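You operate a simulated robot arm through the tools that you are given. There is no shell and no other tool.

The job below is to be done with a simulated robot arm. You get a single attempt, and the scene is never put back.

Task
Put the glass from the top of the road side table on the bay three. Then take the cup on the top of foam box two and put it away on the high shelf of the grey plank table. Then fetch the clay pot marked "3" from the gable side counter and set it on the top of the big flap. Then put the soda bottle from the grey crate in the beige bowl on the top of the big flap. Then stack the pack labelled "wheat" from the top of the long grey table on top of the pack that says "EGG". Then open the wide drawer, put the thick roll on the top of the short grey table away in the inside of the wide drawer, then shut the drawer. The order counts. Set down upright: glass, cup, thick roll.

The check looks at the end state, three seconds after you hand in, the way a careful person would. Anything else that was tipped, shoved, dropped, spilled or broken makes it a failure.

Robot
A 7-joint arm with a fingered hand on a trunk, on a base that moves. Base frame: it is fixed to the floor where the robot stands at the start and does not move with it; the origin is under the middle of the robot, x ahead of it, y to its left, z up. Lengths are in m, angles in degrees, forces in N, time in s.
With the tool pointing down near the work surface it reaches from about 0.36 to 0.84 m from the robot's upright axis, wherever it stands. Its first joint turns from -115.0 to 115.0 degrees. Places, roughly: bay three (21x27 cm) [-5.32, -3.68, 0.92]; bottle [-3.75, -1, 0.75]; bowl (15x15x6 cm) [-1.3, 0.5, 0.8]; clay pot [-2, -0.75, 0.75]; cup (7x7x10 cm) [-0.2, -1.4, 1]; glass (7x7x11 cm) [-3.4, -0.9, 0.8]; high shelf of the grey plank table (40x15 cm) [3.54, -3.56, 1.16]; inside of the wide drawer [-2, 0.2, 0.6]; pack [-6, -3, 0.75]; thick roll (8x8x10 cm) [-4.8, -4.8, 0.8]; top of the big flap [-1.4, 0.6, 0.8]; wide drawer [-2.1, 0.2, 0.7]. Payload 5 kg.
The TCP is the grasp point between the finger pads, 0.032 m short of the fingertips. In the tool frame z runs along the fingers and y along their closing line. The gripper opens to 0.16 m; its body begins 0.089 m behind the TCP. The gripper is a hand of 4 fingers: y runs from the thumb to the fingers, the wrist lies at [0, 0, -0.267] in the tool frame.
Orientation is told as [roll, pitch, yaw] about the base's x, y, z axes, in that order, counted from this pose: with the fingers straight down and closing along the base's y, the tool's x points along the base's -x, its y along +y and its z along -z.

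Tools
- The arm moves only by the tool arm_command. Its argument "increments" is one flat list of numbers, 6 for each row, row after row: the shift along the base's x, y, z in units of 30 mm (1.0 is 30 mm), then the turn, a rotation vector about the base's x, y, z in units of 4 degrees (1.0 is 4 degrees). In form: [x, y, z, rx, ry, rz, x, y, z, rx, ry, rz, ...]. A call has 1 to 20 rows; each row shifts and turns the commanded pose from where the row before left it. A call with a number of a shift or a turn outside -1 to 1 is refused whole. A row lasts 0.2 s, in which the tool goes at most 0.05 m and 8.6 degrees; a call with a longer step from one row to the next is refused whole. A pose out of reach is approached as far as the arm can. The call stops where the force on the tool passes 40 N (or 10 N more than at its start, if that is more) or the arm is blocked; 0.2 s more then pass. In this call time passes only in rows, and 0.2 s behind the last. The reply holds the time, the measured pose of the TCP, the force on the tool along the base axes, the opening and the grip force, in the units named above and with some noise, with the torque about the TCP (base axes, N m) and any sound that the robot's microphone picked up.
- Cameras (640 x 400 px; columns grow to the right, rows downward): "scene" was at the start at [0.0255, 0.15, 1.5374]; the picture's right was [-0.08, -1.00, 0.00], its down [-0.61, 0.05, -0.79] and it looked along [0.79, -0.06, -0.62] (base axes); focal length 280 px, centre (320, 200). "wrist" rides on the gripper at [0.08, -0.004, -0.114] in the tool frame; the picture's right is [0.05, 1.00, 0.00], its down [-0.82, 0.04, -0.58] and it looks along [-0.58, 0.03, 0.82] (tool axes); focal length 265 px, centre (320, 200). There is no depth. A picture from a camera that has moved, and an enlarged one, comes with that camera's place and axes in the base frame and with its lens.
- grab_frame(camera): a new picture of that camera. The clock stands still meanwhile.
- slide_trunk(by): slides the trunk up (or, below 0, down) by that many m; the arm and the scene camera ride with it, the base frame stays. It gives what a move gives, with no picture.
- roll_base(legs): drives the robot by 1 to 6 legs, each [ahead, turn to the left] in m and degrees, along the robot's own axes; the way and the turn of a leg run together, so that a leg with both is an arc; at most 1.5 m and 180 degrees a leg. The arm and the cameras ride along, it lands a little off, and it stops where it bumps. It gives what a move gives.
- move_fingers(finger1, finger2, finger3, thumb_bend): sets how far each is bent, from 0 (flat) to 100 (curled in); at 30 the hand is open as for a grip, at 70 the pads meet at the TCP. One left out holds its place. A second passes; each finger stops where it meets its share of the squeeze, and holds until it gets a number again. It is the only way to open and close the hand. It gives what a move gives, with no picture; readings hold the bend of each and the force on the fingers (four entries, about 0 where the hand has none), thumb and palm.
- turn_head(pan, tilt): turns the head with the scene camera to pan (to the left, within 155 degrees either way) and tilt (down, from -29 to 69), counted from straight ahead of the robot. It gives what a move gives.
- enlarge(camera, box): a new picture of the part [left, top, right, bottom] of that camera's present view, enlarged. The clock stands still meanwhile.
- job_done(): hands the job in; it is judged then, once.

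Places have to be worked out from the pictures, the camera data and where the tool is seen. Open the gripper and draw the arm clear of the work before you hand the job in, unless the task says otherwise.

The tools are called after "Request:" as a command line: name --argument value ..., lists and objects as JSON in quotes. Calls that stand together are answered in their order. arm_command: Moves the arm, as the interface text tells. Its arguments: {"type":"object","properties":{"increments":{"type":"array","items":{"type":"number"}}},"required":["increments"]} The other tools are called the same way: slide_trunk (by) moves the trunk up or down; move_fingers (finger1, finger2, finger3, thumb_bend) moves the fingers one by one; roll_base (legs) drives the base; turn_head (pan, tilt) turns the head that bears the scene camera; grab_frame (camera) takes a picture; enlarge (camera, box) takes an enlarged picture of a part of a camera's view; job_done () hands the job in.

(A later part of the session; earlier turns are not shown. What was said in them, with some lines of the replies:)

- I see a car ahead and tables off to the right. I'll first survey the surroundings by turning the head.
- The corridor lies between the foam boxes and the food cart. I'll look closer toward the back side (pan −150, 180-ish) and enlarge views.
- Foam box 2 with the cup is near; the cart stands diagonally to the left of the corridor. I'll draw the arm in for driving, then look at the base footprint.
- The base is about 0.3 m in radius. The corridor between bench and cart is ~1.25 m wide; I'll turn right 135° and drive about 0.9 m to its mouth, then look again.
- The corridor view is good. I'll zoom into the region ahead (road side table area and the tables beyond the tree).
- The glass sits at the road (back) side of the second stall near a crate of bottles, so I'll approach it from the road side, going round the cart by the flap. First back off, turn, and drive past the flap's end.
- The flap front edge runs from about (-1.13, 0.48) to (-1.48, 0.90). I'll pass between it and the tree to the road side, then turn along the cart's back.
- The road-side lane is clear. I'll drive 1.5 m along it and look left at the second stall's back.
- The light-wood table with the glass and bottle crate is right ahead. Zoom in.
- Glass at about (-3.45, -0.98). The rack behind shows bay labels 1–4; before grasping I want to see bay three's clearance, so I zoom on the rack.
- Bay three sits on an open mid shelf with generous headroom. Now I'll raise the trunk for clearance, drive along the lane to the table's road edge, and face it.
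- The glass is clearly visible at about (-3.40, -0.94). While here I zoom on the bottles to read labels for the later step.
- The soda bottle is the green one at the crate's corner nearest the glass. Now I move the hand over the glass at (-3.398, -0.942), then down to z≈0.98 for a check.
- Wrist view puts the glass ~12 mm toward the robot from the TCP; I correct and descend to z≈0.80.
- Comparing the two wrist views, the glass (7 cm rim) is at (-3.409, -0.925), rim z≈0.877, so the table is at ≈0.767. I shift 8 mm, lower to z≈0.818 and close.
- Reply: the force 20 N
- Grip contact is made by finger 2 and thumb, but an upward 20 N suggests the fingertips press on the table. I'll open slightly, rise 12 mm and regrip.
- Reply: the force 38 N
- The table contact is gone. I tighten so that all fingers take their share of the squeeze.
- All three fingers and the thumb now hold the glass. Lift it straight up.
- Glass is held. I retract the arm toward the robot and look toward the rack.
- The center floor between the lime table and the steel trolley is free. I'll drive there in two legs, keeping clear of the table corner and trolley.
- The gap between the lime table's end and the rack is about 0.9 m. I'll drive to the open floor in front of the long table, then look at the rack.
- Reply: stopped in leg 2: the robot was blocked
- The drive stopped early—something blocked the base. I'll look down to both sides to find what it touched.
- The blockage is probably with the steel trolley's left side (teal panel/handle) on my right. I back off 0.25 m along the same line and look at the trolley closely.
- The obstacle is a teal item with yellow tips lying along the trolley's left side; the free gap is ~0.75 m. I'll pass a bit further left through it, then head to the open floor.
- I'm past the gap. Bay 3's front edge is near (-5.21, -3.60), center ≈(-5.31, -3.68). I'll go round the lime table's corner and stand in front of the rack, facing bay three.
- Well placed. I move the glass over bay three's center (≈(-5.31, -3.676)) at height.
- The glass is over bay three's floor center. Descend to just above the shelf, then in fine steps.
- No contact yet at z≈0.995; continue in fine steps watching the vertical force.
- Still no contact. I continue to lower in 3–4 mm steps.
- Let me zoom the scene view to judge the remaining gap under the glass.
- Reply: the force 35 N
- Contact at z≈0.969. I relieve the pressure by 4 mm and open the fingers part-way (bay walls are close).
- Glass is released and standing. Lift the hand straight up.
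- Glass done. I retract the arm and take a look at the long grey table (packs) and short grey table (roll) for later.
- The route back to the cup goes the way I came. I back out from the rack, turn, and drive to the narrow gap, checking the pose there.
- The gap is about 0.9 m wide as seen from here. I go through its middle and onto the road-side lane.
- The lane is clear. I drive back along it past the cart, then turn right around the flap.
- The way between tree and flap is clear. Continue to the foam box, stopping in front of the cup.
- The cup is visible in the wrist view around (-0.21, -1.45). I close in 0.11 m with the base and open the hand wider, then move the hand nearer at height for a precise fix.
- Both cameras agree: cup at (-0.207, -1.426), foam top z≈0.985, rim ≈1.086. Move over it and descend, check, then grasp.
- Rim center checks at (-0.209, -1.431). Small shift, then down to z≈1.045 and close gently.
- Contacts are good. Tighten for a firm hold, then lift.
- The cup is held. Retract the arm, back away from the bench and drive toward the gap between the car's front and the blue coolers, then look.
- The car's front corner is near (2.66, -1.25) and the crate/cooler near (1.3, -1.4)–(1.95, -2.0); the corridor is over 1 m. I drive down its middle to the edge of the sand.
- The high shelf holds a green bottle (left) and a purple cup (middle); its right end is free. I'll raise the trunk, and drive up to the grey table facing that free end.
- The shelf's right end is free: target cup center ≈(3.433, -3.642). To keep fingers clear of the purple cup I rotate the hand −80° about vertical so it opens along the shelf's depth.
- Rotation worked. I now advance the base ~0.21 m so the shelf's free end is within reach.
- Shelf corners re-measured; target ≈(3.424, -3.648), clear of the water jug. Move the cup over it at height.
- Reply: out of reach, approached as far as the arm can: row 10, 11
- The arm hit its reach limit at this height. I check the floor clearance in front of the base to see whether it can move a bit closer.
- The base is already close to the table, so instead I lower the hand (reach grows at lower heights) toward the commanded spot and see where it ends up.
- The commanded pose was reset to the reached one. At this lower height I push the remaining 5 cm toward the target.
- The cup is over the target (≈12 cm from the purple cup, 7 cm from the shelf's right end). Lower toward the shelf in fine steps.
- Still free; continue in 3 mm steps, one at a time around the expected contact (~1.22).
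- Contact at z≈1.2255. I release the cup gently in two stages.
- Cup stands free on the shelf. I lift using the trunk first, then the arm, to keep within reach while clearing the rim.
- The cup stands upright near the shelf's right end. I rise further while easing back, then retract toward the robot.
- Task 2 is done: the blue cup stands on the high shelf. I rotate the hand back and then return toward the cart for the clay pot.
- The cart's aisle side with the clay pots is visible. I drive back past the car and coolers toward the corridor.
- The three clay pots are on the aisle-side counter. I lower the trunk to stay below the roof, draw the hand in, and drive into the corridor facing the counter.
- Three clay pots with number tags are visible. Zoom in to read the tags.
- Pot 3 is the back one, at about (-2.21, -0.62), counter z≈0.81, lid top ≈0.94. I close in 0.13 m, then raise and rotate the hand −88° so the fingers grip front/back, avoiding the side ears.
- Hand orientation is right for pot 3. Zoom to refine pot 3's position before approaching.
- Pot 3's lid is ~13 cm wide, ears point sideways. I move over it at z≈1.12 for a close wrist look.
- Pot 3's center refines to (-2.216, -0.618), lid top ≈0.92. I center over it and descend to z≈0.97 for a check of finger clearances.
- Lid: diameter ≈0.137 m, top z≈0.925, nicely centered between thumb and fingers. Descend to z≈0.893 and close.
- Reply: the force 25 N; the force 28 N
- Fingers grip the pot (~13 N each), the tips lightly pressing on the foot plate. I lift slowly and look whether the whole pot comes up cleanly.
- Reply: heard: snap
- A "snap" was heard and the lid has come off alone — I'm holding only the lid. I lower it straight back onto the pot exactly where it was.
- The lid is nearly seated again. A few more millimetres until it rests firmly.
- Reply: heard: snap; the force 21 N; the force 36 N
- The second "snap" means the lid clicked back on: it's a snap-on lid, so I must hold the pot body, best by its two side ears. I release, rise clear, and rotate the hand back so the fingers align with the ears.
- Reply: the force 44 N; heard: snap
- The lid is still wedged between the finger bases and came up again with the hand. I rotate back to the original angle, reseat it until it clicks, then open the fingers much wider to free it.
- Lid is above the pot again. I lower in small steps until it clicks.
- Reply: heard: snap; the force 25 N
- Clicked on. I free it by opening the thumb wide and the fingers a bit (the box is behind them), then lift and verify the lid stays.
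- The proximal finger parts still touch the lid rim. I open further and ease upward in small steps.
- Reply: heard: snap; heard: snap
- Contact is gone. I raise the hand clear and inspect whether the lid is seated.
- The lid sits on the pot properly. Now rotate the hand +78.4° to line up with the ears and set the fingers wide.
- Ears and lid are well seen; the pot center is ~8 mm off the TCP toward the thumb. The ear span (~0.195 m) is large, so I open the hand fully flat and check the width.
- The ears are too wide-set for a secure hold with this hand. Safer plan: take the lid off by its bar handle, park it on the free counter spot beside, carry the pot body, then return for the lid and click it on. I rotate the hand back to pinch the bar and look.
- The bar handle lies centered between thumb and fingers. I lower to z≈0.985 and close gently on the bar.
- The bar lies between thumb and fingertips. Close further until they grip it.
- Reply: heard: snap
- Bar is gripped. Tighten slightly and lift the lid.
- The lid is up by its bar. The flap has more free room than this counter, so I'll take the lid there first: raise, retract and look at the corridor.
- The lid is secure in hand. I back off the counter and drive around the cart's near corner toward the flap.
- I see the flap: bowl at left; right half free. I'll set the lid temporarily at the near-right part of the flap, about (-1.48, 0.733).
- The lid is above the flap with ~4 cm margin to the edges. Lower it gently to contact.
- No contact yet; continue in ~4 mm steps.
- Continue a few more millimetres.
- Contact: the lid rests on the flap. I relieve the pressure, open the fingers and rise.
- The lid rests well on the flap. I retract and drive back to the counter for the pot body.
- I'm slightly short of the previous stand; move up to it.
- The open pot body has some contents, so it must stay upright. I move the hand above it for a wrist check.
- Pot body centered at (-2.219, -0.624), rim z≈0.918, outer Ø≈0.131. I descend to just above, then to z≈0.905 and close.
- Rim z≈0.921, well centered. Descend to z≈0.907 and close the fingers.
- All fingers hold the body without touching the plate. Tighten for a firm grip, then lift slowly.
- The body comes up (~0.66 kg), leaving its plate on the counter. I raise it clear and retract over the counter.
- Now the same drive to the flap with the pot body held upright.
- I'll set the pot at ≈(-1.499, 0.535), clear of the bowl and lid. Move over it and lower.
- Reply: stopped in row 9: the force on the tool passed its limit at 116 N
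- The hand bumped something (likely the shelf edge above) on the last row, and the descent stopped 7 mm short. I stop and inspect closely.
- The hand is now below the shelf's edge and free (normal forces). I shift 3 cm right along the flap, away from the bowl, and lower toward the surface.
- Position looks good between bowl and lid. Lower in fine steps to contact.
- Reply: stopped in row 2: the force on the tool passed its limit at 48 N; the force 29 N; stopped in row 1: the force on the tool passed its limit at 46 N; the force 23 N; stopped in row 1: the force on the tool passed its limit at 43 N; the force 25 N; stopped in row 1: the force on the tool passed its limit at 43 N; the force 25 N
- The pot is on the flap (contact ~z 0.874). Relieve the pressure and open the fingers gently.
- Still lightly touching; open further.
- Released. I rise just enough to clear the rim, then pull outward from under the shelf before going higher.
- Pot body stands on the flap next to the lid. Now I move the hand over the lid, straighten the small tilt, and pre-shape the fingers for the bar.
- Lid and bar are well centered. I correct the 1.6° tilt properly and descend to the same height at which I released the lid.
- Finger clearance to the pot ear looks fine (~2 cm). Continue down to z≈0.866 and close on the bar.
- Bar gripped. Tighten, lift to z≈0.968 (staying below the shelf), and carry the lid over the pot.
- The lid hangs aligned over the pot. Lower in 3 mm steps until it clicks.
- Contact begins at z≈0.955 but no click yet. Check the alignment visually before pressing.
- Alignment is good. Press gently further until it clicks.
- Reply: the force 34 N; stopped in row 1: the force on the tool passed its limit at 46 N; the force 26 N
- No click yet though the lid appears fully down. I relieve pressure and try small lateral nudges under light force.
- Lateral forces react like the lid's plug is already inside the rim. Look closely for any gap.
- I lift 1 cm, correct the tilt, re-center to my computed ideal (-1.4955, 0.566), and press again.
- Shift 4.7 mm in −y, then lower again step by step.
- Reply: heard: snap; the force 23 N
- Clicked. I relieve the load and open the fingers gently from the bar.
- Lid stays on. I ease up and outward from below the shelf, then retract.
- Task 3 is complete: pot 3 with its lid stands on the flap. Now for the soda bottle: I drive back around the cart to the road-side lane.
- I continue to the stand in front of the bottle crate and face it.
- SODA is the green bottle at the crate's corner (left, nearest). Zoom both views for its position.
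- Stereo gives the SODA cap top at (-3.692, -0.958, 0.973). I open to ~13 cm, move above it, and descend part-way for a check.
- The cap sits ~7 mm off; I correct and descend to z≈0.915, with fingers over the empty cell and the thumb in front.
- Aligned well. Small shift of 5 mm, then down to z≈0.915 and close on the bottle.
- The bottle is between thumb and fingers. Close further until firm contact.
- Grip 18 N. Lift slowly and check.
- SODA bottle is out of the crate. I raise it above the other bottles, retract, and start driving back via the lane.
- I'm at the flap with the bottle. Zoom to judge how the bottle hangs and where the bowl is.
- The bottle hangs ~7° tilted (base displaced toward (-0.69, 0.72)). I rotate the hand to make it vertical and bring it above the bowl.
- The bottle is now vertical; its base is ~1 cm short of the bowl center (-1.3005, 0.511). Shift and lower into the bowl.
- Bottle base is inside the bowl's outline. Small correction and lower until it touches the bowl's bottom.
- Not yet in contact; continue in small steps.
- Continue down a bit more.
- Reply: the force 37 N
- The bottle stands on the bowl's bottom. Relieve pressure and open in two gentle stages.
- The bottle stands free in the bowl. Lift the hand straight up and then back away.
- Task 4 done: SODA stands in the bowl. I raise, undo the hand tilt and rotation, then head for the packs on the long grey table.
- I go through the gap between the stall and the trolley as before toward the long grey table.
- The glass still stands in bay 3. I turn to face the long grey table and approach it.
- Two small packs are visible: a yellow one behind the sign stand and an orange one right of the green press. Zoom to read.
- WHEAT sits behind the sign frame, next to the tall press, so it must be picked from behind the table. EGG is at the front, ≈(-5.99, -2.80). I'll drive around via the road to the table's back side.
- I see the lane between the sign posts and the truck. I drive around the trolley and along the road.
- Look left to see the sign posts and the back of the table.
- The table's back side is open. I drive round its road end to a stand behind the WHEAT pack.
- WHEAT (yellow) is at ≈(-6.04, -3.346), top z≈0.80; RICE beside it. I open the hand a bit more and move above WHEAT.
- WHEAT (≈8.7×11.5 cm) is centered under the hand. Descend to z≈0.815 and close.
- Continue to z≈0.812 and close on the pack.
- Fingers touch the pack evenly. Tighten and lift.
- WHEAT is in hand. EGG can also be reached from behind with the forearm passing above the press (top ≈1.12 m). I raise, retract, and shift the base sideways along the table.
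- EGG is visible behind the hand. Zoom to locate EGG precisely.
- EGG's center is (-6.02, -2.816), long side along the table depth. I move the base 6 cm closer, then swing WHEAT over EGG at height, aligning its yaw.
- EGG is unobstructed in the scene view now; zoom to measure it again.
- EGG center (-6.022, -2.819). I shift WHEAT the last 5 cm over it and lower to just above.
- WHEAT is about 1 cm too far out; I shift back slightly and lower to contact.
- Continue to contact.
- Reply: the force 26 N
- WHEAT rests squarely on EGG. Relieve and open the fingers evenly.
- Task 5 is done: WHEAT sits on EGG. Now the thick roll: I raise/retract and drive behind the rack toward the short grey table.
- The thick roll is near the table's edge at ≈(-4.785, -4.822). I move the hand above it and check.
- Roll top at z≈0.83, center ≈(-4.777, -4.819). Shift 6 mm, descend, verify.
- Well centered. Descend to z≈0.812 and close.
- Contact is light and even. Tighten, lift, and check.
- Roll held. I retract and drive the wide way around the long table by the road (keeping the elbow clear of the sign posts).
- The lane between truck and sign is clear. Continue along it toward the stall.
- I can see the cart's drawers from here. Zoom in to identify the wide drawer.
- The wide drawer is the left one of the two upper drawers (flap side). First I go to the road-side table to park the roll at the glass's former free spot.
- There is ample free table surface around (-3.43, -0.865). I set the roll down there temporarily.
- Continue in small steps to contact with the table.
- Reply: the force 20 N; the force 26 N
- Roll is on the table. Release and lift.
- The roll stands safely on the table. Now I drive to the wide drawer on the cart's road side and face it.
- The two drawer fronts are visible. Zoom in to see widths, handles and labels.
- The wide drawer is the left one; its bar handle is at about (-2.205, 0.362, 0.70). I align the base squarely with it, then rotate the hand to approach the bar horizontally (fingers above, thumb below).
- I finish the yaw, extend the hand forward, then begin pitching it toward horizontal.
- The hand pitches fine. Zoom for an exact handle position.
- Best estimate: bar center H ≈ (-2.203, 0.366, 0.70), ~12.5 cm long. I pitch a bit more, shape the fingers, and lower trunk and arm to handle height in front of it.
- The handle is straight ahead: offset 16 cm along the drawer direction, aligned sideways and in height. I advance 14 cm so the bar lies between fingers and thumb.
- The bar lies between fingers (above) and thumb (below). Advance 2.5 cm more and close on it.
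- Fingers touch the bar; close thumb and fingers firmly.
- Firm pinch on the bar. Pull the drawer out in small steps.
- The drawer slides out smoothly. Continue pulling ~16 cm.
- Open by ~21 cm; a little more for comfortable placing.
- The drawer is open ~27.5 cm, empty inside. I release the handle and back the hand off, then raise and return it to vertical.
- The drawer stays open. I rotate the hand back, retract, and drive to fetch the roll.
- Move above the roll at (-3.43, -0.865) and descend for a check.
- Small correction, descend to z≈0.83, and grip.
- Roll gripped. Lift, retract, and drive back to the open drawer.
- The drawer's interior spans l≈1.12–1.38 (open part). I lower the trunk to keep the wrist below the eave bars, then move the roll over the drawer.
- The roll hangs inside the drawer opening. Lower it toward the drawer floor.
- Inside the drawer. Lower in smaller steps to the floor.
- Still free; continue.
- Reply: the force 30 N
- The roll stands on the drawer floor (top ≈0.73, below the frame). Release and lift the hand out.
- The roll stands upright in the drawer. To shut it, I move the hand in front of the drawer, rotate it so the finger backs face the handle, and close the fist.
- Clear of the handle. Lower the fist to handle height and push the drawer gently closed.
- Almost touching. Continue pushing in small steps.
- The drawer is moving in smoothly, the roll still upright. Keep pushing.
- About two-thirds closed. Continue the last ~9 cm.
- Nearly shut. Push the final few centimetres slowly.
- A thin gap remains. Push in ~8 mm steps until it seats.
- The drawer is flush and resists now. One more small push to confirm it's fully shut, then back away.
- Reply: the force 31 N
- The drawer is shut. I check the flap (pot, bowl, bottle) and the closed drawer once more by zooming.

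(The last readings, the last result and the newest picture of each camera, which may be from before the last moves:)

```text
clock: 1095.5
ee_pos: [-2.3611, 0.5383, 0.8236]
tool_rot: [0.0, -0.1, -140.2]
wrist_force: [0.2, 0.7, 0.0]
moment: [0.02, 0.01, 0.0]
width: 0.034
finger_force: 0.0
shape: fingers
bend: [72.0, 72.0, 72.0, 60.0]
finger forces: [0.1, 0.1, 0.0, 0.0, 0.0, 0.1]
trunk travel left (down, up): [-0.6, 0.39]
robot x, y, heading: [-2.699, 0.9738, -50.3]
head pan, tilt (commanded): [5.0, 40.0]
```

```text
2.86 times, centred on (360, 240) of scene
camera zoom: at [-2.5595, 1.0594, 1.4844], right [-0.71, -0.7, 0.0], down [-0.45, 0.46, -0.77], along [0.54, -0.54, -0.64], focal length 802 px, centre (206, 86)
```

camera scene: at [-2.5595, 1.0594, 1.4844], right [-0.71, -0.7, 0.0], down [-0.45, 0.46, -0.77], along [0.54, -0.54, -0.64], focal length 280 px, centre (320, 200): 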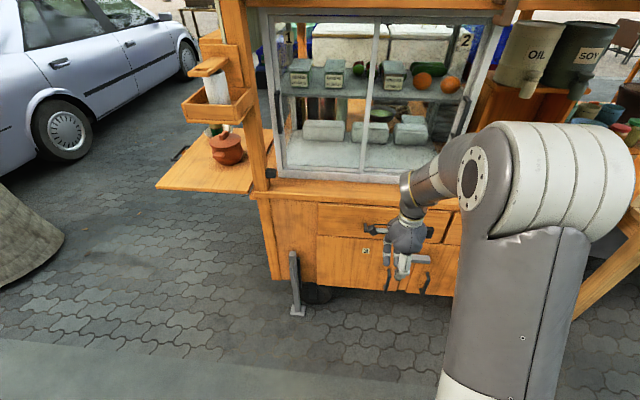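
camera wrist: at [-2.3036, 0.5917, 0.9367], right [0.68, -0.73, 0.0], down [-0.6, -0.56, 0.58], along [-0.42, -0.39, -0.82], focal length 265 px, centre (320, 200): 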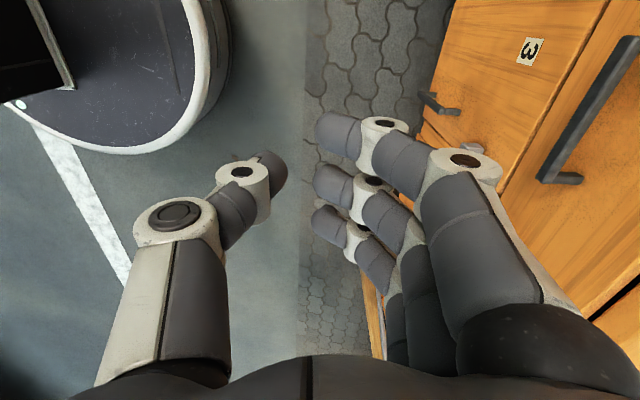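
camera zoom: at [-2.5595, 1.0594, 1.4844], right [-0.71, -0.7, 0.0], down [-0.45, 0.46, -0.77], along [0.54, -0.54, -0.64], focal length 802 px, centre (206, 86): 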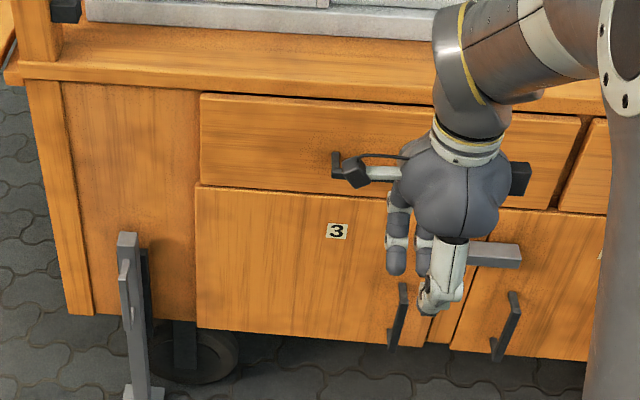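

Everything looks right: pot with lid, SODA in the bowl, drawer flush. I back the robot away, open the hand and tuck the arm clear.

Request:
roll_base --legs '[[-0.4, 0]]'

Request:
move_fingers --finger1 30 --finger2 30 --finger3 30 --thumb_bend 30

Request:
slide_trunk --by 0.2

Request:
grab_frame --camera "scene"

```text
clock: 1098.0
ee_pos: [-2.6162, 0.8409, 0.8237]
tool_rot: [-0.1, 0.0, -140.3]
wrist_force: [-0.2, -0.1, 0.4]
moment: [0.03, -0.04, 0.0]
width: 0.0345
finger_force: 0.0
shape: fingers
bend: [72.0, 72.0, 72.0, 60.0]
finger forces: [0.1, 0.0, 0.1, 0.0, 0.0, 0.0]
trunk travel left (down, up): [-0.6, 0.39]
robot x, y, heading: [-2.9477, 1.278, -50.6]
head pan, tilt (commanded): [5.0, 40.0]
```

```text
clock: 1099.0
ee_pos: [-2.6165, 0.8419, 0.8233]
tool_rot: [-0.1, 0.0, -140.4]
wrist_force: [0.2, 0.0, -0.3]
moment: [0.01, 0.0, 0.0]
width: 0.1698
finger_force: 0.1
shape: fingers
bend: [30.0, 30.0, 30.0, 30.0]
finger forces: [0.0, 0.1, 0.1, 0.0, 0.0, 0.0]
trunk travel left (down, up): [-0.6, 0.39]
robot x, y, heading: [-2.9546, 1.2765, -50.5]
head pan, tilt (commanded): [5.0, 40.0]
```

```text
clock: 1101.2
ee_pos: [-2.6159, 0.8413, 1.0239]
tool_rot: [-0.1, -0.1, -140.3]
wrist_force: [-0.7, 0.1, 0.5]
moment: [0.01, -0.01, 0.0]
width: 0.17
finger_force: 0.0
shape: fingers
bend: [30.0, 30.0, 30.0, 30.0]
finger forces: [0.1, 0.0, 0.0, 0.0, 0.0, 0.0]
trunk travel left (down, up): [-0.8, 0.19]
robot x, y, heading: [-2.9525, 1.2805, -50.9]
head pan, tilt (commanded): [5.0, 40.0]
```

```text
taken
camera scene: at [-2.8111, 1.3633, 1.6844], right [-0.71, -0.7, 0.0], down [-0.45, 0.46, -0.77], along [0.54, -0.55, -0.64], focal length 280 px, centre (320, 200)
```

scene: 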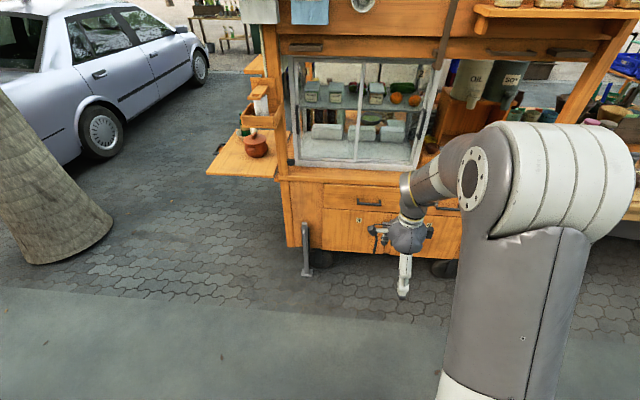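

The wide drawer is closed, the gripper is open and the arm is clear. All six steps were done in order, so I hand the job in.

Request:
job_done

```text
The job is handed in.
```

All six steps are done in the order you gave, and I've handed the job in. I didn't go back for one last look at the far tables before handing in.

1. **Glass:** stands upright in bay three.
2. **Cup:** stands upright on the right end of the grey plank table's high shelf, next to the purple cup.
3. **Clay pot "3":** sits on the big flap with its lid on.
4. **Soda bottle:** stands upright in the beige bowl on the flap.
5. **Wheat pack:** lies on top of the EGG pack.
6. **Thick roll:** I stood it upright in the wide drawer and shut the drawer. I didn't look inside again after closing it.

These may matter to the check:

- **Pot lid:** the lid snapped off while I was lifting the pot, so I carried lid and pot to the flap separately and clicked the lid back on. The round plate under the pot was loose and stayed on the counter.
- **Bumps:** the base bumped into something by the steel trolley early on. The arm also hit the cart's shelf edge with up to 116 N while I was placing the pot. I saw nothing fall or break, but I couldn't rule out a small shift at the trolley.
- **Temporary places:** the lid spent a while on the flap, and the roll on the road side table, before each went to its final place.
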